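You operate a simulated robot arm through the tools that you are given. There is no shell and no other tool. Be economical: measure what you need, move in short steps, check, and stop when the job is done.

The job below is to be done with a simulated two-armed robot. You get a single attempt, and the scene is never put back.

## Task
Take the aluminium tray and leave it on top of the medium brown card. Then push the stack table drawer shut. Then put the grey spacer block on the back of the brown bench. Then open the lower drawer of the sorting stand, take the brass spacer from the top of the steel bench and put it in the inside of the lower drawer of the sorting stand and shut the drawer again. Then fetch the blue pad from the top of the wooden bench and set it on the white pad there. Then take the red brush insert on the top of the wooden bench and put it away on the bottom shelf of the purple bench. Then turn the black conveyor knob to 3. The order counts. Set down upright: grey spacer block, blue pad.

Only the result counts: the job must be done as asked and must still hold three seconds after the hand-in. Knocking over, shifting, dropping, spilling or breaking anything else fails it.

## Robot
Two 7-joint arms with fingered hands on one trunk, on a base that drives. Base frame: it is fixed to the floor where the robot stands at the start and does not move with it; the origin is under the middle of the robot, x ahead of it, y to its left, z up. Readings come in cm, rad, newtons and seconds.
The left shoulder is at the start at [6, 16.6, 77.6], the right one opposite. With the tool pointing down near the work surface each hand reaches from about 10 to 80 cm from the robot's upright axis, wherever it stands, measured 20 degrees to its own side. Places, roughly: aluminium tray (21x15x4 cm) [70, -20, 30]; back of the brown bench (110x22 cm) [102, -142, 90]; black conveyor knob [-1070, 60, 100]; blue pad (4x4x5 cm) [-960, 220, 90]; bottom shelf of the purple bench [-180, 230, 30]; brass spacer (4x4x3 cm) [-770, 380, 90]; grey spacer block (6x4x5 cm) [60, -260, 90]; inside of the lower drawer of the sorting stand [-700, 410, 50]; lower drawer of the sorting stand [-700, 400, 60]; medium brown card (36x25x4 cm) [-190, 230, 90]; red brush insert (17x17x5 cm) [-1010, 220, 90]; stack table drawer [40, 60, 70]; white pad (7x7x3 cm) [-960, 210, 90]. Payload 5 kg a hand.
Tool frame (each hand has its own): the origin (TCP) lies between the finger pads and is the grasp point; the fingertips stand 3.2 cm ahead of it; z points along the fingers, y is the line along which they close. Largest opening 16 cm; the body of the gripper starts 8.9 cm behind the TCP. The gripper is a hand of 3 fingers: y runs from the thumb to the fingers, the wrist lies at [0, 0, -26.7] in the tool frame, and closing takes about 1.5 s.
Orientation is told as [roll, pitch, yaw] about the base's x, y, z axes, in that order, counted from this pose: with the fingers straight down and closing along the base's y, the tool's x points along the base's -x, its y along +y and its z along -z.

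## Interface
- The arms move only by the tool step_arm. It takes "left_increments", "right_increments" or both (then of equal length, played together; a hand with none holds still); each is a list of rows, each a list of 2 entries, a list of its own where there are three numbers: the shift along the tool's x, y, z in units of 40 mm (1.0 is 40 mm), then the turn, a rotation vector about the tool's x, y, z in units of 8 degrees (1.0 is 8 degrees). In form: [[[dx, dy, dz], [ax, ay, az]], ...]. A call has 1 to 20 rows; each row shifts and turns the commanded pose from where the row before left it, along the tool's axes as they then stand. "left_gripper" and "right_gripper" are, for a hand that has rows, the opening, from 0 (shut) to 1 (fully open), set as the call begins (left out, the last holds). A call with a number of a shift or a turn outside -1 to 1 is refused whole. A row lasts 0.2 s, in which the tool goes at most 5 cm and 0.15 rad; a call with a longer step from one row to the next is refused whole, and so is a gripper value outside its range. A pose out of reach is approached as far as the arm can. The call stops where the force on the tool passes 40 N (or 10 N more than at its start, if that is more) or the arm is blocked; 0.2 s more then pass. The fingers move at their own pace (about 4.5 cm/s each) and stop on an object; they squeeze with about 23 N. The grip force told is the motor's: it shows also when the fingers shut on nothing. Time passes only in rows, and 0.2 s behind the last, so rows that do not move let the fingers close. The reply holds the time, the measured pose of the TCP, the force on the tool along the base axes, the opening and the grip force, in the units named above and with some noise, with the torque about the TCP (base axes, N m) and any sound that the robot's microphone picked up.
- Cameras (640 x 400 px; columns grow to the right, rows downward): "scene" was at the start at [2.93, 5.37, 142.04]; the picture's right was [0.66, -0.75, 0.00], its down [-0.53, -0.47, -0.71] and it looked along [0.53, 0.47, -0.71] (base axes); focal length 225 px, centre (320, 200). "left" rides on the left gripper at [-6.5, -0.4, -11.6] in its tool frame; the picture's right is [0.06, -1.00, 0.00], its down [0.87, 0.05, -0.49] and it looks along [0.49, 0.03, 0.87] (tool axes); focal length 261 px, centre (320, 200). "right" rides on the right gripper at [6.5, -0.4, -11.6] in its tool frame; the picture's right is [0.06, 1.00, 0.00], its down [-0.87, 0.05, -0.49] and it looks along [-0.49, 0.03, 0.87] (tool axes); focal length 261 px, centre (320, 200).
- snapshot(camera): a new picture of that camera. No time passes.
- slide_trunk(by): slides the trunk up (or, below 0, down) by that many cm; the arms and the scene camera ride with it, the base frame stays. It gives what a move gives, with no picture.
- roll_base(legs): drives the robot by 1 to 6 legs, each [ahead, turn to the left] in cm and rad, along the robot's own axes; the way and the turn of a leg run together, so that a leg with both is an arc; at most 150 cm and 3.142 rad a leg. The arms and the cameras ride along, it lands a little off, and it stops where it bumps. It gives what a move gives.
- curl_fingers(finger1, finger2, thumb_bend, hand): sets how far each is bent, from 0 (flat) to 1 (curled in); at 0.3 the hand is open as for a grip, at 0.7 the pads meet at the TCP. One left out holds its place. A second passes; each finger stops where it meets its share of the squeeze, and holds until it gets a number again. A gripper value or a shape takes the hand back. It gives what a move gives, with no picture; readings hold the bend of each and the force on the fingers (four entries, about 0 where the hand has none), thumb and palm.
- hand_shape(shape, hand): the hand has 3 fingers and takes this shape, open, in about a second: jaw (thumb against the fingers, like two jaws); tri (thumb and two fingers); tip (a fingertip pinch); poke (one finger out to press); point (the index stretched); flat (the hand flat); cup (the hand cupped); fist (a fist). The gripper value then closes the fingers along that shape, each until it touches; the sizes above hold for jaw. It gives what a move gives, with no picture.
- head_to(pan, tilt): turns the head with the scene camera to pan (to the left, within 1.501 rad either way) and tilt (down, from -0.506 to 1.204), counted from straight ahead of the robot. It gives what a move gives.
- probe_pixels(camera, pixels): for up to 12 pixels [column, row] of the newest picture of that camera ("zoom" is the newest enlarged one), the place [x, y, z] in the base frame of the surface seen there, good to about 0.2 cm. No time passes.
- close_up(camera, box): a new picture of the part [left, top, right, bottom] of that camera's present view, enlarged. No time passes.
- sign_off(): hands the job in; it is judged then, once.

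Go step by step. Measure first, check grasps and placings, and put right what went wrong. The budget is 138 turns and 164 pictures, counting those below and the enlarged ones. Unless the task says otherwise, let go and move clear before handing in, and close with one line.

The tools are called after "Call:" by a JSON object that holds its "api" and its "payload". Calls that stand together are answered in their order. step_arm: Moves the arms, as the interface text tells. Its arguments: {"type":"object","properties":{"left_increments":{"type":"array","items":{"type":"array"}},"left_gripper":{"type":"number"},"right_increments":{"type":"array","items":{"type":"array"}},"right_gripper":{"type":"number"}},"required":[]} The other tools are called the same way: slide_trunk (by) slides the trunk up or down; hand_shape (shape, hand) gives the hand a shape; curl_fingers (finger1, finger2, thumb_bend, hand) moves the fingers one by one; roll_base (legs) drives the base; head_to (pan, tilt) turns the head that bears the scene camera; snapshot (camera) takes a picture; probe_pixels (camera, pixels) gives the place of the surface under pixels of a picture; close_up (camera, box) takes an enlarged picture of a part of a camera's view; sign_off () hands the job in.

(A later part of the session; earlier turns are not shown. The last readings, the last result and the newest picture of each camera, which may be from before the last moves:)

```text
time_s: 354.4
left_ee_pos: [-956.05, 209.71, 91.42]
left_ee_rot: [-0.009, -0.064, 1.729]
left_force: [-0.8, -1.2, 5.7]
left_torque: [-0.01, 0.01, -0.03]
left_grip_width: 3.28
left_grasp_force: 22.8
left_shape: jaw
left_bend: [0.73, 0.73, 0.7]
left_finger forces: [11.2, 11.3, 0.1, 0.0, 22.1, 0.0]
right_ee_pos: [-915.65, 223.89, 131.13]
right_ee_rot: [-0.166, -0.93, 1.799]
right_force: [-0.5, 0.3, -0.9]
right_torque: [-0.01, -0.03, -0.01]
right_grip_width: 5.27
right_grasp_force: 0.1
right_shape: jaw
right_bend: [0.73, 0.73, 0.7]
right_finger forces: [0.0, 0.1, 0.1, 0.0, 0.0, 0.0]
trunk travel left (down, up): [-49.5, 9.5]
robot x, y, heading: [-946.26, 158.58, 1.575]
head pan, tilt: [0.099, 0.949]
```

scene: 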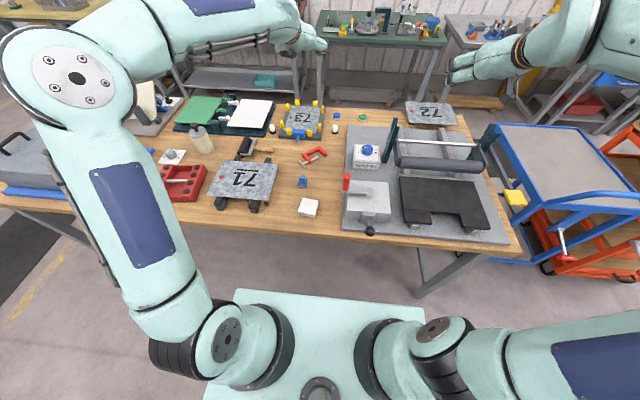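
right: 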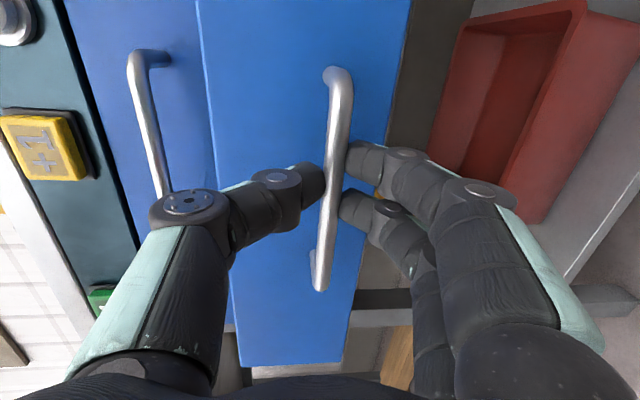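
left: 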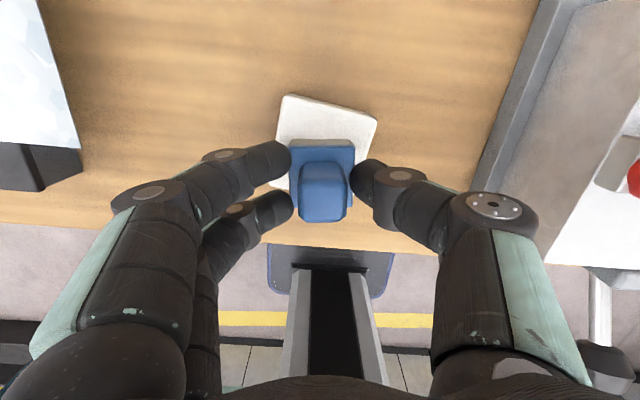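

Contact at 5.7 N. I release to a moderate opening and rise.

Call:
{"api": "step_arm", "payload": {"left_increments": [[[0, 0, 0], [0, 0, 0]], [[0, 0, 0], [0, 0, 0]], [[0, 0, 0], [0, 0, 0]], [[0, 0, 0], [0, 0, 0]]], "left_gripper": 0.38}}

Call:
{"api": "step_arm", "payload": {"left_increments": [[[0, 0, -0.5], [0, 0, 0]], [[0, 0, -1], [0, 0, 0]], [[0, 0, -1], [0, 0, 0]], [[0, 0, -1], [0, 0, 0]]]}}

Call:
{"api": "snapshot", "payload": {"camera": "left"}}

Call:
{"api": "close_up", "payload": {"camera": "scene", "box": [120, 130, 380, 260]}}

```text
time_s: 355.4
left_ee_pos: [-956.06, 209.8, 91.37]
left_ee_rot: [-0.009, -0.062, 1.729]
left_force: [-0.6, -0.4, -0.5]
left_torque: [0.04, 0.01, -0.01]
left_grip_width: 6.03
left_grasp_force: 0.0
left_shape: jaw
left_bend: [0.73, 0.73, 0.7]
left_finger forces: [0.0, 0.0, 0.0, 0.0, 0.1, 0.1]
right_ee_pos: [-915.66, 223.93, 131.06]
right_ee_rot: [-0.169, -0.926, 1.797]
right_force: [0.5, 0.2, -1.3]
right_torque: [-0.02, -0.02, 0.03]
right_grip_width: 5.29
right_grasp_force: 0.1
right_shape: jaw
right_bend: [0.73, 0.73, 0.7]
right_finger forces: [0.0, 0.0, 0.1, 0.1, 0.1, 0.0]
trunk travel left (down, up): [-49.5, 9.5]
robot x, y, heading: [-945.78, 158.85, 1.576]
head pan, tilt: [0.099, 0.949]
```

```text
time_s: 356.4
left_ee_pos: [-956.21, 208.81, 105.43]
left_ee_rot: [-0.008, -0.06, 1.729]
left_force: [0.7, -0.2, 0.7]
left_torque: [0.02, 0.05, 0.01]
left_grip_width: 6.04
left_grasp_force: 0.1
left_shape: jaw
left_bend: [0.73, 0.73, 0.7]
left_finger forces: [0.1, 0.0, 0.0, 0.0, 0.0, 0.0]
right_ee_pos: [-915.72, 223.83, 131.1]
right_ee_rot: [-0.168, -0.931, 1.797]
right_force: [0.6, -0.3, -0.5]
right_torque: [-0.02, -0.01, -0.02]
right_grip_width: 5.28
right_grasp_force: 0.0
right_shape: jaw
right_bend: [0.73, 0.73, 0.7]
right_finger forces: [0.0, 0.0, 0.1, 0.0, 0.0, 0.0]
trunk travel left (down, up): [-49.5, 9.5]
robot x, y, heading: [-945.75, 158.7, 1.574]
head pan, tilt: [0.099, 0.949]
```

```text
60 pictures are left
```

left: 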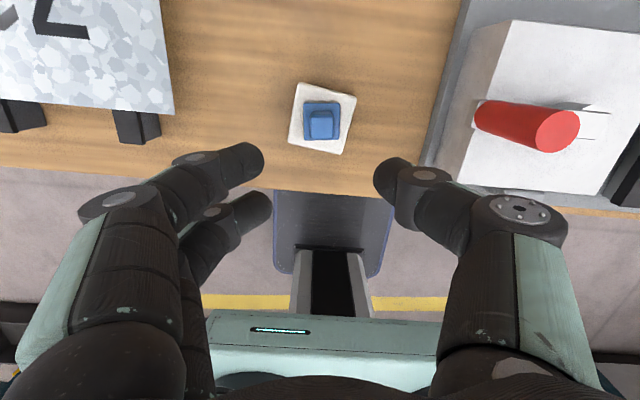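

```text
2.46 times, centred on (250, 195) of scene
```

zoom: 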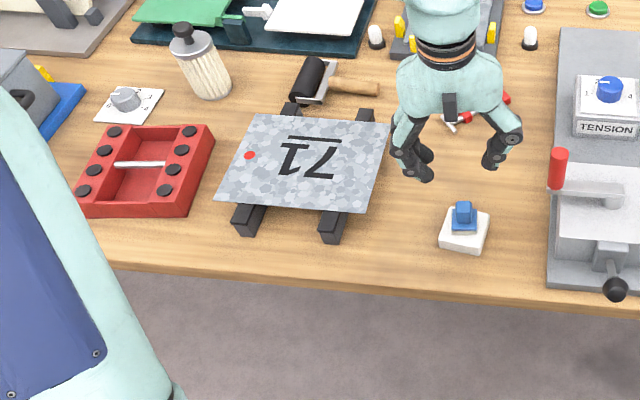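

The blue pad stands upright on the white pad. Next is the red insert at zoom (145,170); I raise the left hand and move the base along the bench to face it.

Call:
{"api": "step_arm", "payload": {"left_increments": [[[0, 0, -1], [0, 0, 0]], [[0, 0, -1], [0, 0, 0]], [[0, 0, -1], [0, 0, 0]], [[0, 0, -1], [0, 0, 0]], [[0, 0, -1], [0, 0, 0]]]}}

Call:
{"api": "roll_base", "payload": {"legs": [[0, 1.566], [64, 0], [0, -1.57]]}}

Call:
{"api": "head_to", "payload": {"pan": 0.0, "tilt": 0.95}}

Call:
{"api": "snapshot", "payload": {"camera": "scene"}}

```text
time_s: 357.6
left_ee_pos: [-956.0, 208.25, 114.2]
left_ee_rot: [-0.008, -0.065, 1.729]
left_force: [-0.3, -0.3, -0.2]
left_torque: [0.0, 0.07, -0.01]
left_grip_width: 6.06
left_grasp_force: 0.1
left_shape: jaw
left_bend: [0.73, 0.73, 0.7]
left_finger forces: [0.0, 0.0, 0.1, 0.1, 0.0, 0.0]
left hand out of reach, approached as far as the arm can: row 3, 4, 5
right_ee_pos: [-915.7, 223.81, 131.24]
right_ee_rot: [-0.167, -0.93, 1.799]
right_force: [0.0, -0.5, 0.2]
right_torque: [0.0, 0.02, 0.02]
right_grip_width: 5.29
right_grasp_force: 0.1
right_shape: jaw
right_bend: [0.73, 0.73, 0.7]
right_finger forces: [0.0, 0.0, 0.0, 0.1, 0.0, 0.0]
trunk travel left (down, up): [-49.5, 9.5]
robot x, y, heading: [-946.37, 158.88, 1.579]
head pan, tilt: [0.099, 0.949]
```

```text
time_s: 369.0
left_ee_pos: [-1020.09, 207.47, 114.16]
left_ee_rot: [-0.009, -0.063, 1.748]
left_force: [0.1, 0.6, 0.1]
left_torque: [0.0, 0.0, 0.03]
left_grip_width: 6.07
left_grasp_force: 0.0
left_shape: jaw
left_bend: [0.73, 0.73, 0.7]
left_finger forces: [0.0, 0.0, 0.1, 0.0, 0.0, 0.0]
right_ee_pos: [-979.95, 223.79, 131.14]
right_ee_rot: [-0.168, -0.929, 1.816]
right_force: [0.5, 0.9, -0.7]
right_torque: [0.01, 0.02, 0.01]
right_grip_width: 5.27
right_grasp_force: 0.0
right_shape: jaw
right_bend: [0.73, 0.73, 0.7]
right_finger forces: [0.1, 0.1, 0.0, 0.0, 0.0, 0.0]
trunk travel left (down, up): [-49.5, 9.5]
robot x, y, heading: [-1009.36, 158.29, 1.596]
head pan, tilt: [0.099, 0.949]
```

```text
time_s: 369.7
left_ee_pos: [-1020.21, 207.57, 114.31]
left_ee_rot: [-0.01, -0.063, 1.748]
left_force: [0.4, -0.5, 0.1]
left_torque: [0.0, -0.01, 0.02]
left_grip_width: 6.08
left_grasp_force: 0.0
left_shape: jaw
left_bend: [0.73, 0.73, 0.7]
left_finger forces: [0.0, 0.0, 0.0, 0.0, 0.1, 0.1]
right_ee_pos: [-980.05, 223.77, 131.13]
right_ee_rot: [-0.17, -0.928, 1.82]
right_force: [-1.0, 0.1, 0.8]
right_torque: [-0.01, 0.02, 0.03]
right_grip_width: 5.29
right_grasp_force: 0.0
right_shape: jaw
right_bend: [0.73, 0.73, 0.7]
right_finger forces: [0.0, 0.0, 0.0, 0.1, 0.0, 0.1]
trunk travel left (down, up): [-49.5, 9.5]
robot x, y, heading: [-1009.18, 158.32, 1.597]
head pan, tilt: [0.0, 0.949]
```

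```text
58 pictures are left
```

scene: 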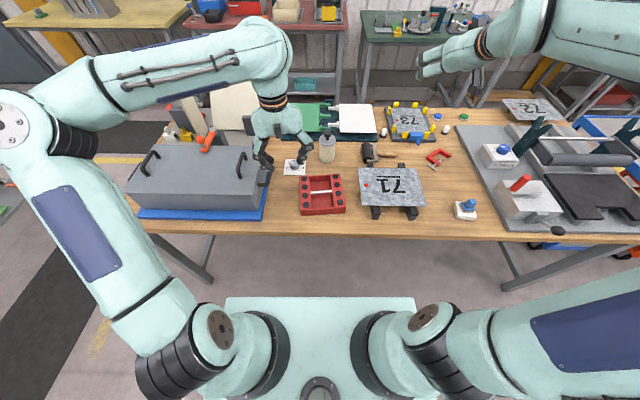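

The red insert is directly ahead at (322,194). I zoom and probe its rails, rod and floor.

Call:
{"api": "close_up", "payload": {"camera": "scene", "box": [280, 160, 370, 228]}}

Call:
{"api": "probe_pixels", "payload": {"camera": "zoom", "pixels": [[160, 120], [435, 115], [140, 320], [465, 305], [300, 220], [240, 222], [355, 215], [300, 180], [300, 290], [300, 320], [200, 215], [395, 215]]}}

```text
5.88 times, centred on (325, 194) of scene
```

zoom: 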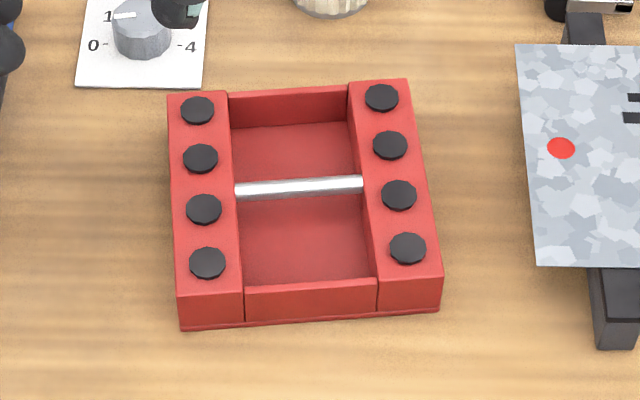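

```text
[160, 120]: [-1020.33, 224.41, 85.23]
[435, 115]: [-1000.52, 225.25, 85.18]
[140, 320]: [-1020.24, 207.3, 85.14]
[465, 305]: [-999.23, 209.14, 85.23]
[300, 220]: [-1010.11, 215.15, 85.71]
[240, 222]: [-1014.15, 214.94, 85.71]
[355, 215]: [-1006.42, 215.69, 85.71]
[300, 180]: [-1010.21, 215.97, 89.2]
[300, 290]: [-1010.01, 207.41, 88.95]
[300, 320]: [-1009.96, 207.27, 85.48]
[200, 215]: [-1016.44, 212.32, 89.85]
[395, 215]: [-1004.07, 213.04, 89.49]
```

The insert has a central carry rod along x at y 215.5, z≈88.6 (x −1014…−1006), centred on the part. I'll grip this rod with the right hand (rolled 90°, tilted 0.5 rad); first I clear the left hand and reorient the right.

Call:
{"api": "step_arm", "payload": {"left_increments": [[[0, 0.7, 0], [0, -0.9, 0]], [[0, 0.7, 0], [0, -0.9, 0]], [[0, 0.7, 0], [0, -0.9, 0]], [[0, 0.7, 0], [0, -0.9, 0]], [[0, 0.7, 0], [0, -0.9, 0]], [[0, 0.7, 0], [0, -0.9, 0]], [[-0.4, 0, -0.4], [0, 0, 0]], [[-0.4, 0, -0.4], [0, 0, 0]], [[-0.4, 0, -0.4], [0, 0, 0]], [[0, 0, 0], [0, 0, 0]], [[0, 0, 0], [0, 0, 0]], [[0, 0, 0], [0, 0, 0]], [[0, 0, 0], [0, 0, 0]], [[0, 0, 0], [0, 0, 0]], [[0, 0, 0], [0, 0, 0]]], "right_increments": [[[0, 0, 0], [0, 0, -0.927]], [[0, 0, 0], [0, 0, -0.927]], [[0, 0, 0], [0, 0, -0.927]], [[0, 0, 0], [0, 0, -0.927]], [[0, 0, 0], [0, 0, -0.927]], [[0, 0, 0], [0, 0, -0.927]], [[0, 0, 0], [0, 0, -0.927]], [[0, 0, 0], [0, 0, -0.927]], [[0, 0, 0], [0, 0, -0.927]], [[0, 0, 0], [0, 0, -0.927]], [[0, 0, 0], [0, 0, -0.927]], [[0, 0, 0], [-0.78, 0, 0]], [[0, 0, 0], [-0.78, 0, 0]], [[0, 0, 0], [-0.78, 0, 0]], [[0, 0, 0], [-0.78, 0, 0]]], "right_gripper": 0.16}}

Call:
{"api": "snapshot", "payload": {"camera": "scene"}}

Call:
{"api": "snapshot", "payload": {"camera": "right"}}

```text
time_s: 372.9
left_ee_pos: [-1036.96, 203.97, 120.92]
left_ee_rot: [-0.018, -0.819, 1.764]
left_force: [-1.1, -1.3, 0.5]
left_torque: [0.06, -0.14, -0.1]
left_grip_width: 6.09
left_grasp_force: 0.1
left_shape: jaw
left_bend: [0.73, 0.73, 0.7]
left_finger forces: [0.1, 0.0, 0.0, 0.0, 0.1, 0.1]
right_ee_pos: [-981.75, 224.05, 129.89]
right_ee_rot: [-0.657, 0.014, -3.096]
right_force: [-0.2, 0.3, 1.0]
right_torque: [0.01, -0.03, -0.04]
right_grip_width: 2.59
right_grasp_force: 0.0
right_shape: jaw
right_bend: [0.73, 0.73, 0.7]
right_finger forces: [0.1, 0.0, 0.0, 0.0, 0.0, 0.1]
right hand out of reach, approached as far as the arm can: row 12, 13, 15
trunk travel left (down, up): [-49.5, 9.5]
robot x, y, heading: [-1008.89, 158.09, 1.599]
head pan, tilt: [0.0, 0.949]
```

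```text
56 pictures are left
```

scene: 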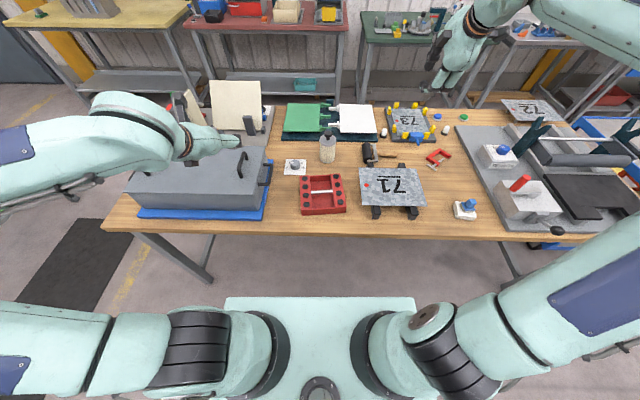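

```text
55 pictures are left
```

right: 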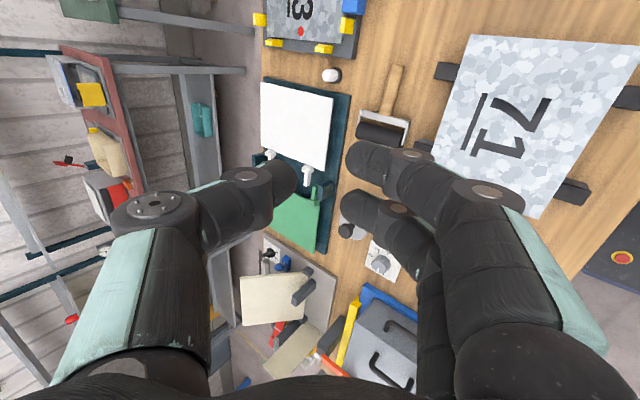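

I move the right hand over the rod.

Call:
{"api": "step_arm", "payload": {"right_increments": [[[-0.645, 0.668, 0.343], [0, 0, 0]], [[-0.645, 0.668, 0.343], [0, 0, 0]], [[-0.645, 0.668, 0.343], [0, 0, 0]], [[-0.645, 0.668, 0.343], [0, 0, 0]], [[-0.645, 0.668, 0.343], [0, 0, 0]], [[-0.645, 0.668, 0.343], [0, 0, 0]], [[-0.645, 0.668, 0.343], [0, 0, 0]], [[-0.645, 0.668, 0.343], [0, 0, 0]], [[-0.645, 0.668, 0.343], [0, 0, 0]], [[-0.645, 0.668, 0.343], [0, 0, 0]], [[-0.645, 0.668, 0.343], [0, 0, 0]]]}}

Call:
{"api": "snapshot", "payload": {"camera": "right"}}

Call:
{"api": "snapshot", "payload": {"camera": "scene"}}

```text
time_s: 375.3
left_ee_pos: [-1036.76, 204.37, 120.87]
left_ee_rot: [-0.016, -0.817, 1.76]
left_force: [-0.2, 0.3, 0.2]
left_torque: [-0.03, 0.0, 0.02]
left_grip_width: 6.07
left_grasp_force: 0.0
left_shape: jaw
left_bend: [0.73, 0.73, 0.7]
left_finger forces: [0.0, 0.0, 0.0, 0.0, 0.1, 0.0]
right_ee_pos: [-1009.2, 208.97, 99.55]
right_ee_rot: [-0.658, 0.01, -3.092]
right_force: [0.5, 0.5, 0.6]
right_torque: [-0.03, -0.04, 0.0]
right_grip_width: 2.61
right_grasp_force: 0.1
right_shape: jaw
right_bend: [0.73, 0.73, 0.7]
right_finger forces: [0.0, 0.1, 0.1, 0.1, 0.0, 0.1]
trunk travel left (down, up): [-49.5, 9.5]
robot x, y, heading: [-1009.09, 158.3, 1.589]
head pan, tilt: [0.0, 0.949]
```

```text
54 pictures are left
```

right: 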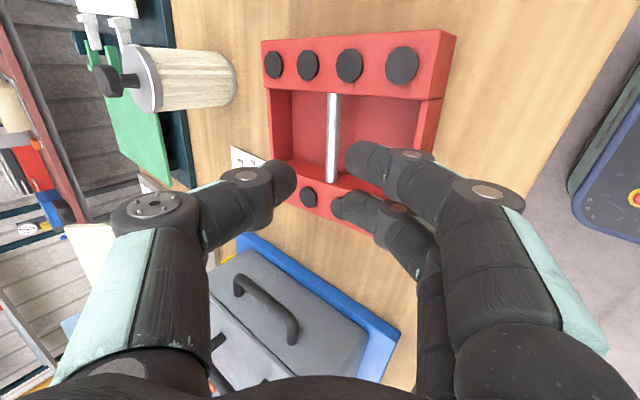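

```text
53 pictures are left
```

scene: 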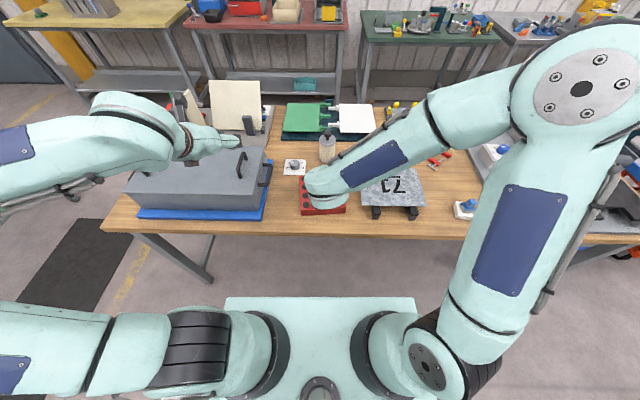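

The rod appears at column ~333 between thumb and fingers. I probe it from this camera.

Call:
{"api": "probe_pixels", "payload": {"camera": "right", "pixels": [[334, 105], [333, 140], [332, 170], [345, 120], [310, 120], [280, 130]]}}

```text
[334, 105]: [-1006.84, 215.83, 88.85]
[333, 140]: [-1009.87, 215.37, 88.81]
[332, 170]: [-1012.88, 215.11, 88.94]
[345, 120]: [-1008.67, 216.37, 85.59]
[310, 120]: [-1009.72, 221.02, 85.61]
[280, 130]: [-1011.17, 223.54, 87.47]
```

Rod centre ≈ (−1010, 215.4, 88.4), yaw +0.12. I align and slide the narrow-opened jaws around it along the tool axis.

Call:
{"api": "step_arm", "payload": {"right_increments": [[[0, 0, 0], [0, -0.31, -0.4]], [[-0.1, 0.22, 0.83], [0, 0, 0]], [[-0.1, 0.22, 0.83], [0, 0, 0]], [[0, 0, 0.5], [0, 0, 0]], [[0, 0, 0], [0, 0, 0]]], "right_gripper": 0.13}}

Call:
{"api": "snapshot", "payload": {"camera": "right"}}

```text
time_s: 376.5
left_ee_pos: [-1036.63, 204.18, 120.96]
left_ee_rot: [-0.013, -0.818, 1.761]
left_force: [-0.4, -0.3, 0.3]
left_torque: [0.02, 0.03, 0.02]
left_grip_width: 6.08
left_grasp_force: 0.1
left_shape: jaw
left_bend: [0.73, 0.73, 0.7]
left_finger forces: [0.0, 0.0, 0.1, 0.0, 0.0, 0.1]
right_ee_pos: [-1010.2, 212.79, 91.53]
right_ee_rot: [-0.66, 0.006, -3.022]
right_force: [-1.0, 4.7, 14.9]
right_torque: [-0.66, -0.04, -0.01]
right_grip_width: 1.88
right_grasp_force: 0.0
right_shape: jaw
right_bend: [0.73, 0.73, 0.7]
right_finger forces: [7.1, 8.0, 0.1, 0.1, 0.0, 0.0]
trunk travel left (down, up): [-49.5, 9.5]
robot x, y, heading: [-1008.82, 158.29, 1.592]
head pan, tilt: [0.0, 0.949]
```

```text
52 pictures are left
```

right: 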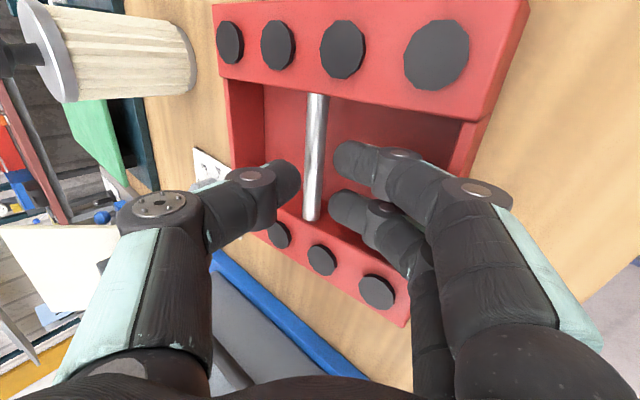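

The fingers report about 15 N of upward contact. I probe the rod and rails again to see what they touch.

Call:
{"api": "probe_pixels", "payload": {"camera": "right", "pixels": [[316, 120], [314, 160], [311, 205], [350, 130], [290, 130], [400, 110], [430, 115], [330, 230], [280, 90], [345, 158], [340, 205], [295, 175]]}}

Call:
{"api": "close_up", "payload": {"camera": "right", "box": [220, 80, 420, 260]}}

```text
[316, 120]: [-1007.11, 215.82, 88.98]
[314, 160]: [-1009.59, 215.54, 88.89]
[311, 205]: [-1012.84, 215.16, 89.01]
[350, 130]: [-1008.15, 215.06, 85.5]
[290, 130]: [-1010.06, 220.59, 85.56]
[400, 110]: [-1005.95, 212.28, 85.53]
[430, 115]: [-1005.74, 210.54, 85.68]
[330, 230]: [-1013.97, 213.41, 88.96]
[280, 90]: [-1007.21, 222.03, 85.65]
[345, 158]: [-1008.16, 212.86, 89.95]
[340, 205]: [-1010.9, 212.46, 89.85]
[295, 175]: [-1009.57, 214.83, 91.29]
```

```text
2.22 times, centred on (320, 170) of right
```

zoom: 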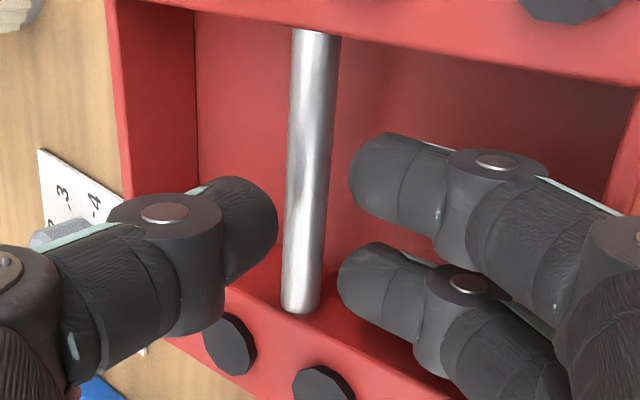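

The curled finger knuckles are resting on the insert's front wall, so the tilt is too shallow. I retreat, make the hand nearly vertical, and re-approach from above.

Call:
{"api": "step_arm", "payload": {"right_increments": [[[0, 0, -0.5], [0, 0, 0]], [[0, 0, -0.5], [0, 0, 0]], [[0, 0, 0], [-0.82, 0, 0]], [[0, 0, 0], [-0.82, 0, 0]], [[0, 0, 0], [-0.82, 0, 0]], [[0, 0, 0], [-0.82, 0, 0]], [[0, 0, 0], [0, 0, 0]]], "right_gripper": 0.17}}

Call:
{"api": "snapshot", "payload": {"camera": "right"}}

Call:
{"api": "probe_pixels", "payload": {"camera": "right", "pixels": [[320, 120], [300, 120], [340, 130], [320, 170]]}}

```text
time_s: 378.1
left_ee_pos: [-1036.67, 204.18, 120.93]
left_ee_rot: [-0.015, -0.818, 1.758]
left_force: [-1.6, 0.3, -0.2]
left_torque: [0.03, 0.02, 0.0]
left_grip_width: 6.06
left_grasp_force: 0.0
left_shape: jaw
left_bend: [0.73, 0.73, 0.7]
left_finger forces: [0.0, 0.0, 0.0, 0.0, 0.0, 0.0]
right_ee_pos: [-1009.91, 210.29, 94.69]
right_ee_rot: [-0.197, 0.008, -3.023]
right_force: [0.1, -0.1, -0.1]
right_torque: [0.03, 0.0, 0.03]
right_grip_width: 2.7
right_grasp_force: 0.0
right_shape: jaw
right_bend: [0.73, 0.73, 0.7]
right_finger forces: [0.1, 0.1, 0.0, 0.0, 0.0, 0.0]
trunk travel left (down, up): [-49.5, 9.5]
robot x, y, heading: [-1009.15, 158.16, 1.599]
head pan, tilt: [0.0, 0.949]
```

```text
50 pictures are left
```

right: 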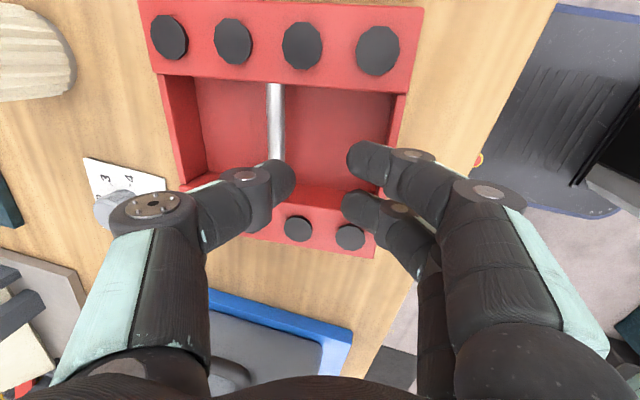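

```text
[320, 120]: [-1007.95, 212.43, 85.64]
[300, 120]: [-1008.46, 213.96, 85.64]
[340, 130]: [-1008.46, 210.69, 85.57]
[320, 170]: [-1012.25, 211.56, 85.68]
```

Now nearly vertical. I move forward over the rod and descend.

Call:
{"api": "step_arm", "payload": {"right_increments": [[[0, -0.46, 0.2], [0, 0, 0]], [[0, -0.45, 0.2], [0, 0, 0]], [[0, 0, 0.5], [0, 0, 0]], [[0, 0, 0.5], [0, 0, 0]], [[0, 0, 0], [0, 0, 0]]]}}

Call:
{"api": "snapshot", "payload": {"camera": "right"}}

```text
time_s: 379.3
left_ee_pos: [-1036.68, 204.19, 120.83]
left_ee_rot: [-0.015, -0.815, 1.76]
left_force: [0.2, 0.5, -0.7]
left_torque: [0.02, 0.01, -0.01]
left_grip_width: 6.05
left_grasp_force: 0.0
left_shape: jaw
left_bend: [0.73, 0.73, 0.7]
left_finger forces: [0.0, 0.1, 0.0, 0.1, 0.0, 0.1]
right_ee_pos: [-1010.3, 215.06, 89.97]
right_ee_rot: [-0.198, 0.008, -3.022]
right_force: [0.3, 0.1, 0.8]
right_torque: [0.03, -0.01, 0.0]
right_grip_width: 2.67
right_grasp_force: 0.0
right_shape: jaw
right_bend: [0.73, 0.73, 0.7]
right_finger forces: [0.1, 0.0, 0.0, 0.1, 0.1, 0.1]
trunk travel left (down, up): [-49.5, 9.5]
robot x, y, heading: [-1009.29, 158.38, 1.601]
head pan, tilt: [0.0, 0.949]
```

```text
49 pictures are left
```

right: 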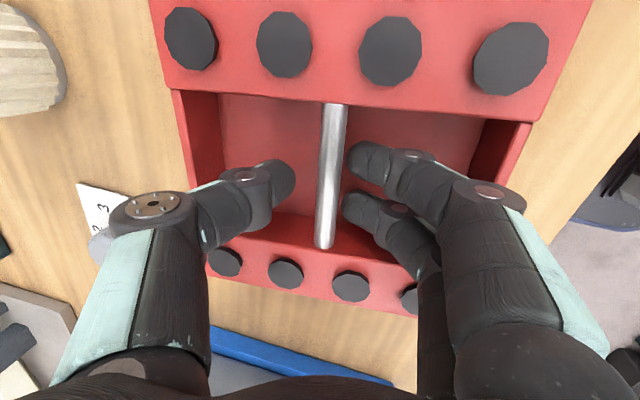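

The rod is centred between thumb and fingers with no contact. I close and test-lift.

Call:
{"api": "step_arm", "payload": {"right_increments": [[[0, 0, 0], [0, 0, 0]], [[0, 0, 0], [0, 0, 0]], [[0, 0, 0], [0, 0, 0]], [[0, 0, 0], [0, 0, 0]], [[0, 0, 0], [0, 0, 0]], [[0, 0, 0], [0, 0, 0]]], "right_gripper": 0}}

Call:
{"api": "step_arm", "payload": {"right_increments": [[[0, 0, -0.25], [0, 0, 0]], [[0, 0, -0.5], [0, 0, 0]], [[0, 0, -0.5], [0, 0, 0]], [[0, 0, 0], [0, 0, 0]]]}}

Call:
{"api": "snapshot", "payload": {"camera": "right"}}

Call:
{"api": "close_up", "payload": {"camera": "scene", "box": [260, 150, 400, 240]}}

```text
time_s: 380.7
left_ee_pos: [-1036.59, 204.33, 120.91]
left_ee_rot: [-0.014, -0.816, 1.759]
left_force: [-0.3, -0.3, 0.1]
left_torque: [-0.02, -0.03, 0.0]
left_grip_width: 6.08
left_grasp_force: 0.1
left_shape: jaw
left_bend: [0.73, 0.73, 0.7]
left_finger forces: [0.0, 0.1, 0.0, 0.0, 0.1, 0.0]
right_ee_pos: [-1010.27, 215.09, 90.03]
right_ee_rot: [-0.197, 0.009, -3.022]
right_force: [-0.2, 0.3, 0.2]
right_torque: [-0.03, 0.03, -0.02]
right_grip_width: 0.48
right_grasp_force: 23.1
right_shape: jaw
right_bend: [0.71, 0.71, 0.71]
right_finger forces: [9.9, 9.6, 0.0, 0.0, 19.4, 0.0]
trunk travel left (down, up): [-49.5, 9.5]
robot x, y, heading: [-1009.1, 158.03, 1.597]
head pan, tilt: [0.0, 0.949]
```

```text
time_s: 381.7
left_ee_pos: [-1036.63, 204.3, 120.91]
left_ee_rot: [-0.013, -0.817, 1.76]
left_force: [0.5, -0.1, 0.3]
left_torque: [0.01, 0.01, 0.0]
left_grip_width: 6.03
left_grasp_force: 0.1
left_shape: jaw
left_bend: [0.73, 0.73, 0.7]
left_finger forces: [0.0, 0.0, 0.0, 0.0, 0.0, 0.1]
right_ee_pos: [-1010.29, 213.89, 94.81]
right_ee_rot: [-0.196, 0.009, -3.023]
right_force: [0.1, 0.1, -3.8]
right_torque: [-0.02, 0.02, 0.0]
right_grip_width: 0.56
right_grasp_force: 23.6
right_shape: jaw
right_bend: [0.71, 0.71, 0.71]
right_finger forces: [10.0, 9.7, 0.0, 0.0, 19.4, 0.0]
trunk travel left (down, up): [-49.5, 9.5]
robot x, y, heading: [-1009.16, 158.05, 1.595]
head pan, tilt: [0.0, 0.949]
```

```text
48 pictures are left
```

right: 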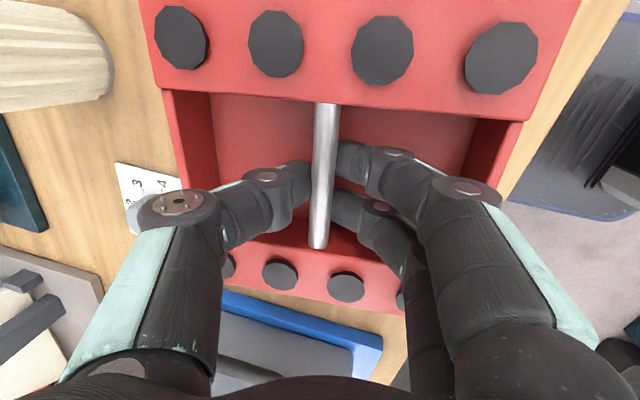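

```text
4.44 times, centred on (330, 195) of scene
```

zoom: 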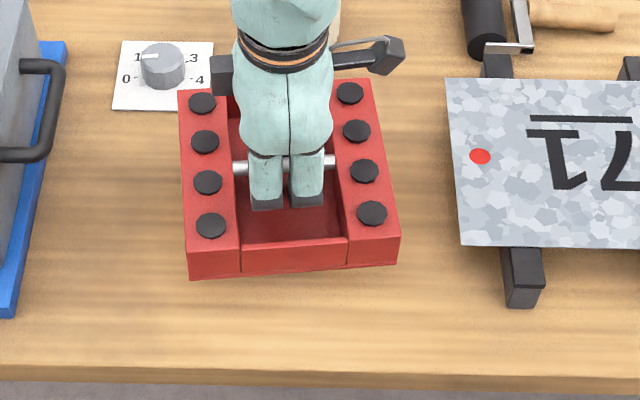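

The insert is lifted level (3.8 N). I raise the trunk, back off the bench, turn east and drive past the carts.

Call:
{"api": "slide_trunk", "payload": {"by": 9}}

Call:
{"api": "roll_base", "payload": {"legs": [[-18, 0], [0, -1.57]]}}

Call:
{"api": "head_to", "payload": {"pan": 0.0, "tilt": 0.45}}

Call:
{"api": "snapshot", "payload": {"camera": "scene"}}

```text
time_s: 382.9
left_ee_pos: [-1036.57, 204.26, 129.84]
left_ee_rot: [-0.014, -0.817, 1.76]
left_force: [-0.4, -0.2, 0.8]
left_torque: [-0.03, -0.03, 0.03]
left_grip_width: 6.05
left_grasp_force: 0.0
left_shape: jaw
left_bend: [0.73, 0.73, 0.7]
left_finger forces: [0.0, 0.0, 0.0, 0.1, 0.0, 0.0]
right_ee_pos: [-1010.18, 214.0, 103.72]
right_ee_rot: [-0.197, 0.011, -3.021]
right_force: [0.3, 0.8, -3.7]
right_torque: [-0.01, 0.03, 0.01]
right_grip_width: 0.52
right_grasp_force: 23.7
right_shape: jaw
right_bend: [0.71, 0.71, 0.71]
right_finger forces: [10.1, 9.6, 0.0, 0.0, 19.3, 0.0]
trunk travel left (down, up): [-58.5, 0.5]
robot x, y, heading: [-1008.83, 158.18, 1.599]
head pan, tilt: [0.0, 0.949]
```

```text
time_s: 388.4
left_ee_pos: [-962.21, 166.86, 130.03]
left_ee_rot: [-0.014, -0.816, 0.176]
left_force: [-0.3, -0.2, 0.7]
left_torque: [-0.02, 0.0, 0.01]
left_grip_width: 6.07
left_grasp_force: 0.3
left_shape: jaw
left_bend: [0.73, 0.73, 0.7]
left_finger forces: [0.0, 0.0, 0.0, 0.0, 0.0, 0.0]
right_ee_pos: [-952.88, 140.3, 103.78]
right_ee_rot: [-0.196, 0.008, 1.68]
right_force: [0.4, 0.1, -4.1]
right_torque: [0.02, 0.04, 0.01]
right_grip_width: 0.49
right_grasp_force: 23.0
right_shape: jaw
right_bend: [0.71, 0.71, 0.71]
right_finger forces: [9.8, 9.6, 0.1, 0.0, 19.2, 0.0]
trunk travel left (down, up): [-58.5, 0.5]
robot x, y, heading: [-1008.97, 139.59, 0.019]
head pan, tilt: [0.0, 0.949]
```

```text
time_s: 389.4
left_ee_pos: [-962.36, 166.8, 129.94]
left_ee_rot: [-0.015, -0.816, 0.179]
left_force: [0.3, -0.4, 0.6]
left_torque: [0.0, 0.02, -0.02]
left_grip_width: 6.07
left_grasp_force: 0.1
left_shape: jaw
left_bend: [0.73, 0.73, 0.7]
left_finger forces: [0.1, 0.0, 0.0, 0.0, 0.0, 0.0]
right_ee_pos: [-952.83, 140.26, 103.82]
right_ee_rot: [-0.197, 0.009, 1.678]
right_force: [-0.1, 0.2, -3.8]
right_torque: [0.04, 0.0, -0.02]
right_grip_width: 0.49
right_grasp_force: 23.3
right_shape: jaw
right_bend: [0.71, 0.71, 0.71]
right_finger forces: [9.9, 9.5, 0.0, 0.0, 19.2, 0.0]
trunk travel left (down, up): [-58.5, 0.5]
robot x, y, heading: [-1008.55, 139.59, 0.013]
head pan, tilt: [0.0, 0.45]
```

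```text
46 pictures are left
```

scene: 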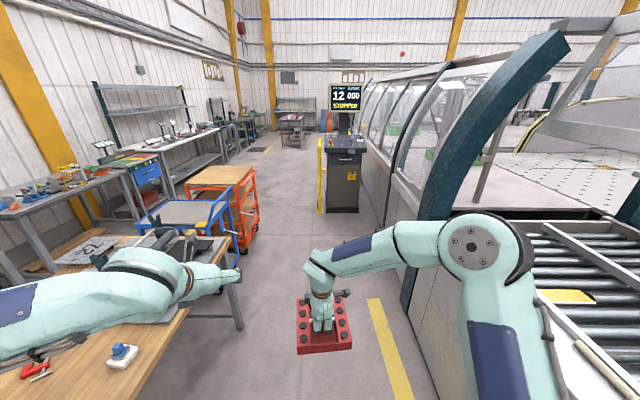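

The path runs between the carts and the control pedestal at (343,190). I probe both.

Call:
{"api": "probe_pixels", "payload": {"camera": "scene", "pixels": [[322, 210], [335, 212], [245, 248], [258, 235], [242, 270], [237, 320], [357, 212], [290, 150], [256, 195]]}}

```text
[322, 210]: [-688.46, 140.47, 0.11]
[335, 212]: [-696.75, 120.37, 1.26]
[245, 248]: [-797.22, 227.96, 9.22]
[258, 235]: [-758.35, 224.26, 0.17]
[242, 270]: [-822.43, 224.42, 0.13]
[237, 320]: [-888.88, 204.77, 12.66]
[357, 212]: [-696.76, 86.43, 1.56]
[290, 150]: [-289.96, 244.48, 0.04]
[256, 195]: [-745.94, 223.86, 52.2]
```

Clearances are fine. I drive through the gap in a gentle dog-leg.

Call:
{"api": "roll_base", "payload": {"legs": [[0, 0.044], [149, 0], [0, 0.239], [115, 0], [115, 0], [0, -0.46]]}}

Call:
{"api": "snapshot", "payload": {"camera": "scene"}}

```text
time_s: 410.3
left_ee_pos: [-587.67, 230.31, 129.93]
left_ee_rot: [-0.013, -0.818, -0.032]
left_force: [-0.4, 0.2, 0.1]
left_torque: [-0.01, -0.02, 0.03]
left_grip_width: 6.08
left_grasp_force: 0.0
left_shape: jaw
left_bend: [0.73, 0.73, 0.7]
left_finger forces: [0.1, 0.0, 0.0, 0.1, 0.1, 0.0]
right_ee_pos: [-583.8, 202.44, 103.85]
right_ee_rot: [-0.196, 0.009, 1.472]
right_force: [-0.3, 0.3, -4.3]
right_torque: [0.02, 0.02, 0.03]
right_grip_width: 0.51
right_grasp_force: 23.4
right_shape: jaw
right_bend: [0.71, 0.71, 0.71]
right_finger forces: [9.7, 9.4, 0.0, 0.0, 18.8, 0.0]
trunk travel left (down, up): [-58.5, 0.5]
robot x, y, heading: [-638.51, 213.41, -0.193]
head pan, tilt: [0.0, 0.45]
```

```text
45 pictures are left
```

scene: 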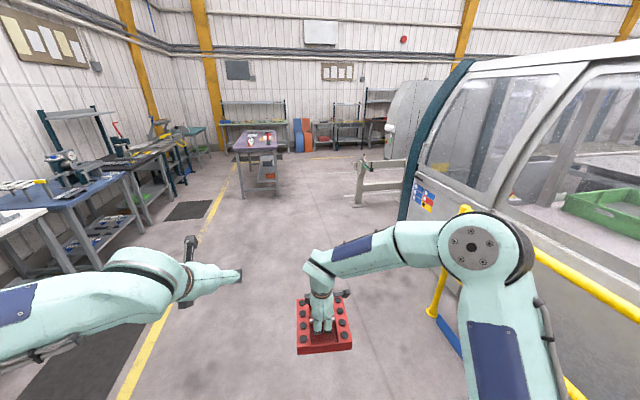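

The way to the purple bench is open. I drive to its front and then look at its bottom shelf.

Call:
{"api": "roll_base", "payload": {"legs": [[0, 0.016], [140, 0], [140, 0], [110, 0], [0, 0.177]]}}

Call:
{"api": "head_to", "payload": {"pan": 0.95, "tilt": 0.65}}

Call:
{"api": "snapshot", "payload": {"camera": "scene"}}

```text
time_s: 430.1
left_ee_pos: [-209.28, 170.35, 129.87]
left_ee_rot: [-0.013, -0.818, 0.179]
left_force: [0.2, -0.3, -0.1]
left_torque: [-0.04, -0.01, -0.01]
left_grip_width: 6.09
left_grasp_force: 0.0
left_shape: jaw
left_bend: [0.73, 0.73, 0.7]
left_finger forces: [0.0, 0.1, 0.0, 0.0, 0.0, 0.0]
right_ee_pos: [-199.93, 143.82, 103.89]
right_ee_rot: [-0.196, 0.01, 1.681]
right_force: [0.6, -0.3, -3.7]
right_torque: [0.0, 0.0, 0.01]
right_grip_width: 0.47
right_grasp_force: 22.5
right_shape: jaw
right_bend: [0.71, 0.71, 0.71]
right_finger forces: [9.8, 9.3, 0.0, 0.0, 18.7, 0.0]
trunk travel left (down, up): [-58.5, 0.5]
robot x, y, heading: [-255.5, 142.87, 0.016]
head pan, tilt: [0.0, 0.45]
```

```text
time_s: 431.4
left_ee_pos: [-209.2, 170.27, 129.93]
left_ee_rot: [-0.014, -0.817, 0.18]
left_force: [-0.2, -0.1, -0.4]
left_torque: [-0.02, 0.02, 0.04]
left_grip_width: 6.07
left_grasp_force: 0.0
left_shape: jaw
left_bend: [0.73, 0.73, 0.7]
left_finger forces: [0.1, 0.1, 0.1, 0.0, 0.1, 0.0]
right_ee_pos: [-199.86, 143.81, 103.81]
right_ee_rot: [-0.197, 0.009, 1.681]
right_force: [0.8, 1.3, -3.8]
right_torque: [0.02, -0.01, 0.02]
right_grip_width: 0.49
right_grasp_force: 22.3
right_shape: jaw
right_bend: [0.71, 0.71, 0.71]
right_finger forces: [9.9, 9.4, 0.0, 0.0, 18.8, 0.0]
trunk travel left (down, up): [-58.5, 0.5]
robot x, y, heading: [-255.48, 143.3, 0.015]
head pan, tilt: [0.949, 0.649]
```

```text
44 pictures are left
```

scene: 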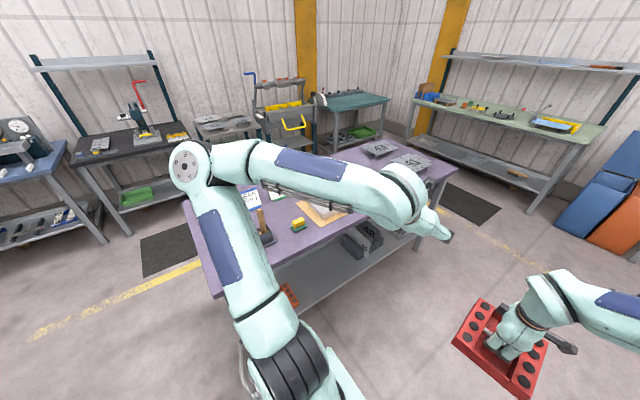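

The bottom shelf has a free stretch between the orange fixture (288,292) and the dark blocks (360,243). I probe it.

Call:
{"api": "probe_pixels", "payload": {"camera": "scene", "pixels": [[320, 285], [335, 268], [318, 272], [300, 275], [290, 293], [297, 300], [345, 248], [355, 258], [325, 298], [380, 250], [400, 245], [350, 280]]}}

Call:
{"api": "close_up", "payload": {"camera": "scene", "box": [260, 220, 440, 330]}}

```text
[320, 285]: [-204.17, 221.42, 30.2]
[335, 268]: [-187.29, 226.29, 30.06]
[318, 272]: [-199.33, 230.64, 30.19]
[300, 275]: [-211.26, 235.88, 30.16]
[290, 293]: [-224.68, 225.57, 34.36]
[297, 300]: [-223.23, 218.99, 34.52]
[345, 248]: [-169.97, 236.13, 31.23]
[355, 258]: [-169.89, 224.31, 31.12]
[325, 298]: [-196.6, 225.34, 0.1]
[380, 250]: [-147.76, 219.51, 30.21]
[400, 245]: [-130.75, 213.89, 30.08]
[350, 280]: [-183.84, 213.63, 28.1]
```

```text
3.56 times, centred on (350, 275) of scene
```

zoom: 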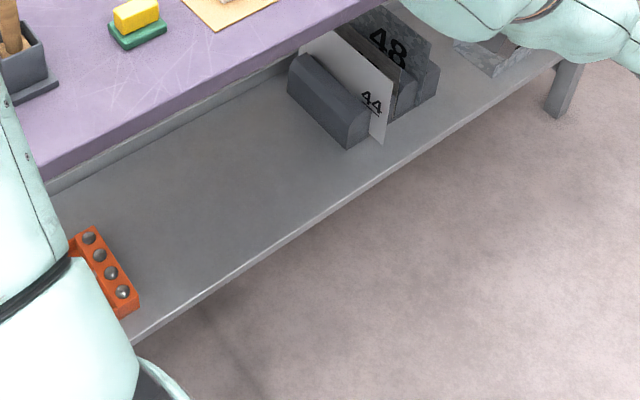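

The shelf (z 30.15, front edge y 213.6) is free for x −220…−172. I'll set the insert at about (−197, 224): drive east, face the bench, retract the left hand, and lower the trunk.

Call:
{"api": "roll_base", "payload": {"legs": [[58.5, -0.03], [0, 1.586]]}}

Call:
{"api": "step_arm", "payload": {"left_increments": [[[0.6, 0, -0.64], [0, 0, 0]], [[0.6, 0, -0.64], [0, 0, 0]], [[0.6, 0, -0.64], [0, 0, 0]], [[0.6, 0, -0.64], [0, 0, 0]]]}}

Call:
{"api": "slide_trunk", "payload": {"by": -40}}

Call:
{"api": "slide_trunk", "payload": {"by": -17}}

Call:
{"api": "head_to", "payload": {"pan": 0.0, "tilt": 0.5}}

Call:
{"api": "snapshot", "payload": {"camera": "scene"}}

```text
time_s: 438.6
left_ee_pos: [-224.28, 190.1, 129.94]
left_ee_rot: [-0.015, -0.816, 1.738]
left_force: [-0.7, -0.1, 0.3]
left_torque: [-0.02, -0.05, -0.02]
left_grip_width: 6.07
left_grasp_force: 0.1
left_shape: jaw
left_bend: [0.73, 0.73, 0.7]
left_finger forces: [0.0, 0.0, 0.0, 0.1, 0.0, 0.1]
right_ee_pos: [-197.67, 199.17, 103.83]
right_ee_rot: [-0.196, 0.011, -3.044]
right_force: [-0.7, -0.1, -4.4]
right_torque: [-0.02, 0.01, 0.0]
right_grip_width: 0.47
right_grasp_force: 23.0
right_shape: jaw
right_bend: [0.71, 0.71, 0.71]
right_finger forces: [9.7, 9.2, 0.1, 0.1, 18.6, 0.0]
trunk travel left (down, up): [-58.5, 0.5]
robot x, y, heading: [-197.84, 143.84, 1.579]
head pan, tilt: [0.949, 0.649]
```

```text
time_s: 439.6
left_ee_pos: [-220.21, 178.78, 129.0]
left_ee_rot: [-0.011, -0.816, 1.733]
left_force: [-0.7, -0.2, 0.2]
left_torque: [-0.02, -0.01, 0.04]
left_grip_width: 6.08
left_grasp_force: 0.1
left_shape: jaw
left_bend: [0.73, 0.73, 0.7]
left_finger forces: [0.1, 0.1, 0.0, 0.1, 0.1, 0.0]
left hand out of reach, approached as far as the arm can: row 3, 4
right_ee_pos: [-197.46, 199.34, 103.89]
right_ee_rot: [-0.197, 0.009, -3.046]
right_force: [1.3, 0.2, -3.3]
right_torque: [-0.01, 0.02, -0.01]
right_grip_width: 0.46
right_grasp_force: 23.1
right_shape: jaw
right_bend: [0.71, 0.71, 0.71]
right_finger forces: [9.6, 9.3, 0.1, 0.0, 18.6, 0.0]
trunk travel left (down, up): [-58.5, 0.5]
robot x, y, heading: [-197.76, 143.69, 1.572]
head pan, tilt: [0.949, 0.649]
```

```text
time_s: 443.5
left_ee_pos: [-220.32, 178.8, 88.83]
left_ee_rot: [-0.012, -0.814, 1.736]
left_force: [-0.1, 1.2, 0.6]
left_torque: [0.0, -0.03, 0.01]
left_grip_width: 6.1
left_grasp_force: 0.0
left_shape: jaw
left_bend: [0.73, 0.73, 0.7]
left_finger forces: [0.0, 0.1, 0.0, 0.0, 0.0, 0.1]
right_ee_pos: [-197.7, 199.24, 63.77]
right_ee_rot: [-0.197, 0.009, -3.045]
right_force: [0.3, -0.3, -3.6]
right_torque: [-0.01, -0.01, -0.01]
right_grip_width: 0.44
right_grasp_force: 22.5
right_shape: jaw
right_bend: [0.71, 0.71, 0.71]
right_finger forces: [9.6, 9.2, 0.0, 0.1, 18.5, 0.1]
trunk travel left (down, up): [-18.5, 40.5]
robot x, y, heading: [-197.75, 143.44, 1.575]
head pan, tilt: [0.949, 0.649]
```

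```text
time_s: 445.4
left_ee_pos: [-220.35, 178.72, 71.93]
left_ee_rot: [-0.012, -0.814, 1.738]
left_force: [0.5, -0.3, -0.5]
left_torque: [0.0, -0.03, -0.01]
left_grip_width: 6.08
left_grasp_force: 0.1
left_shape: jaw
left_bend: [0.73, 0.73, 0.7]
left_finger forces: [0.0, 0.0, 0.0, 0.0, 0.0, 0.0]
right_ee_pos: [-197.86, 199.19, 46.79]
right_ee_rot: [-0.198, 0.009, -3.044]
right_force: [0.4, 0.4, -3.8]
right_torque: [-0.03, 0.03, 0.02]
right_grip_width: 0.48
right_grasp_force: 22.9
right_shape: jaw
right_bend: [0.71, 0.71, 0.71]
right_finger forces: [9.6, 9.2, 0.1, 0.1, 18.3, 0.1]
trunk travel left (down, up): [-1.5, 57.5]
robot x, y, heading: [-197.66, 143.55, 1.571]
head pan, tilt: [0.949, 0.649]
```

```text
time_s: 446.6
left_ee_pos: [-220.42, 178.73, 71.87]
left_ee_rot: [-0.011, -0.816, 1.736]
left_force: [-0.8, 0.2, 0.1]
left_torque: [0.01, 0.01, 0.02]
left_grip_width: 6.08
left_grasp_force: 0.0
left_shape: jaw
left_bend: [0.73, 0.73, 0.7]
left_finger forces: [0.0, 0.1, 0.0, 0.1, 0.0, 0.0]
right_ee_pos: [-197.66, 199.24, 46.81]
right_ee_rot: [-0.197, 0.008, -3.044]
right_force: [0.1, -1.4, -3.6]
right_torque: [0.0, 0.04, -0.03]
right_grip_width: 0.48
right_grasp_force: 23.2
right_shape: jaw
right_bend: [0.71, 0.71, 0.71]
right_finger forces: [9.6, 9.2, 0.0, 0.0, 18.4, 0.0]
trunk travel left (down, up): [-1.5, 57.5]
robot x, y, heading: [-197.94, 143.41, 1.576]
head pan, tilt: [0.0, 0.499]
```

```text
42 pictures are left
```

scene: 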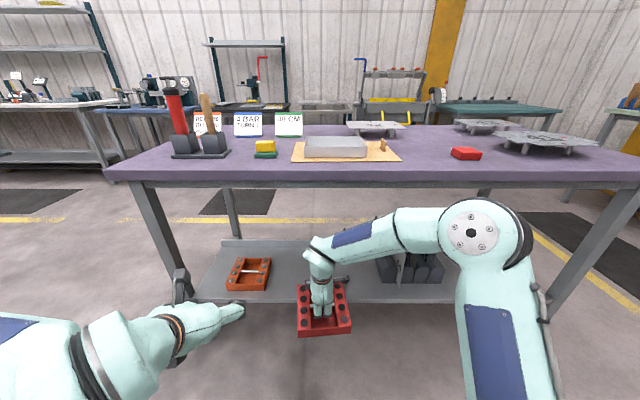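

The view shows a clear entry under the bench top. I lower the insert to z just above the shelf and probe my arm's heights.

Call:
{"api": "step_arm", "payload": {"right_increments": [[[0, 0.136, 0.678], [0, 0, 0]], [[0, 0.136, 0.678], [0, 0, 0]], [[0, 0.136, 0.678], [0, 0, 0]]]}}

Call:
{"api": "snapshot", "payload": {"camera": "scene"}}

Call:
{"api": "probe_pixels", "payload": {"camera": "scene", "pixels": [[330, 262], [345, 245], [370, 235], [400, 225], [430, 220], [470, 215], [320, 285], [300, 178], [320, 330], [345, 290]]}}

```text
time_s: 447.4
left_ee_pos: [-220.38, 178.74, 71.92]
left_ee_rot: [-0.013, -0.815, 1.738]
left_force: [0.3, 0.3, -0.1]
left_torque: [0.01, -0.02, -0.03]
left_grip_width: 6.08
left_grasp_force: 0.1
left_shape: jaw
left_bend: [0.73, 0.73, 0.7]
left_finger forces: [0.0, 0.0, 0.0, 0.1, 0.0, 0.0]
right_ee_pos: [-197.55, 199.17, 38.66]
right_ee_rot: [-0.199, 0.008, -3.043]
right_force: [0.1, 0.0, -3.8]
right_torque: [0.02, -0.02, -0.01]
right_grip_width: 0.44
right_grasp_force: 23.3
right_shape: jaw
right_bend: [0.71, 0.71, 0.71]
right_finger forces: [9.6, 9.2, 0.0, 0.0, 18.4, 0.1]
trunk travel left (down, up): [-1.5, 57.5]
robot x, y, heading: [-197.9, 143.72, 1.574]
head pan, tilt: [0.0, 0.499]
```

```text
41 pictures are left
```

scene: 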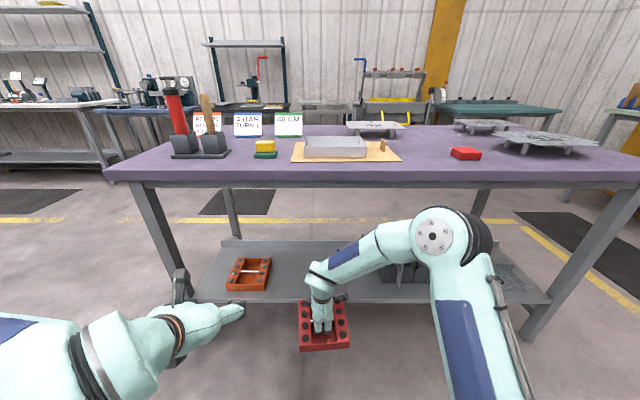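

```text
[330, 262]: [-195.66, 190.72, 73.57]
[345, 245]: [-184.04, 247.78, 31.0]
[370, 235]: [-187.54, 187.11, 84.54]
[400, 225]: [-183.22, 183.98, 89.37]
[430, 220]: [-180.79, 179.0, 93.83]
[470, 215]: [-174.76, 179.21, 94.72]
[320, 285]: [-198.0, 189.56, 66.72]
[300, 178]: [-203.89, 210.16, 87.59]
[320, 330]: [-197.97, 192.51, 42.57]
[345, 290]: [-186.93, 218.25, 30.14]
```

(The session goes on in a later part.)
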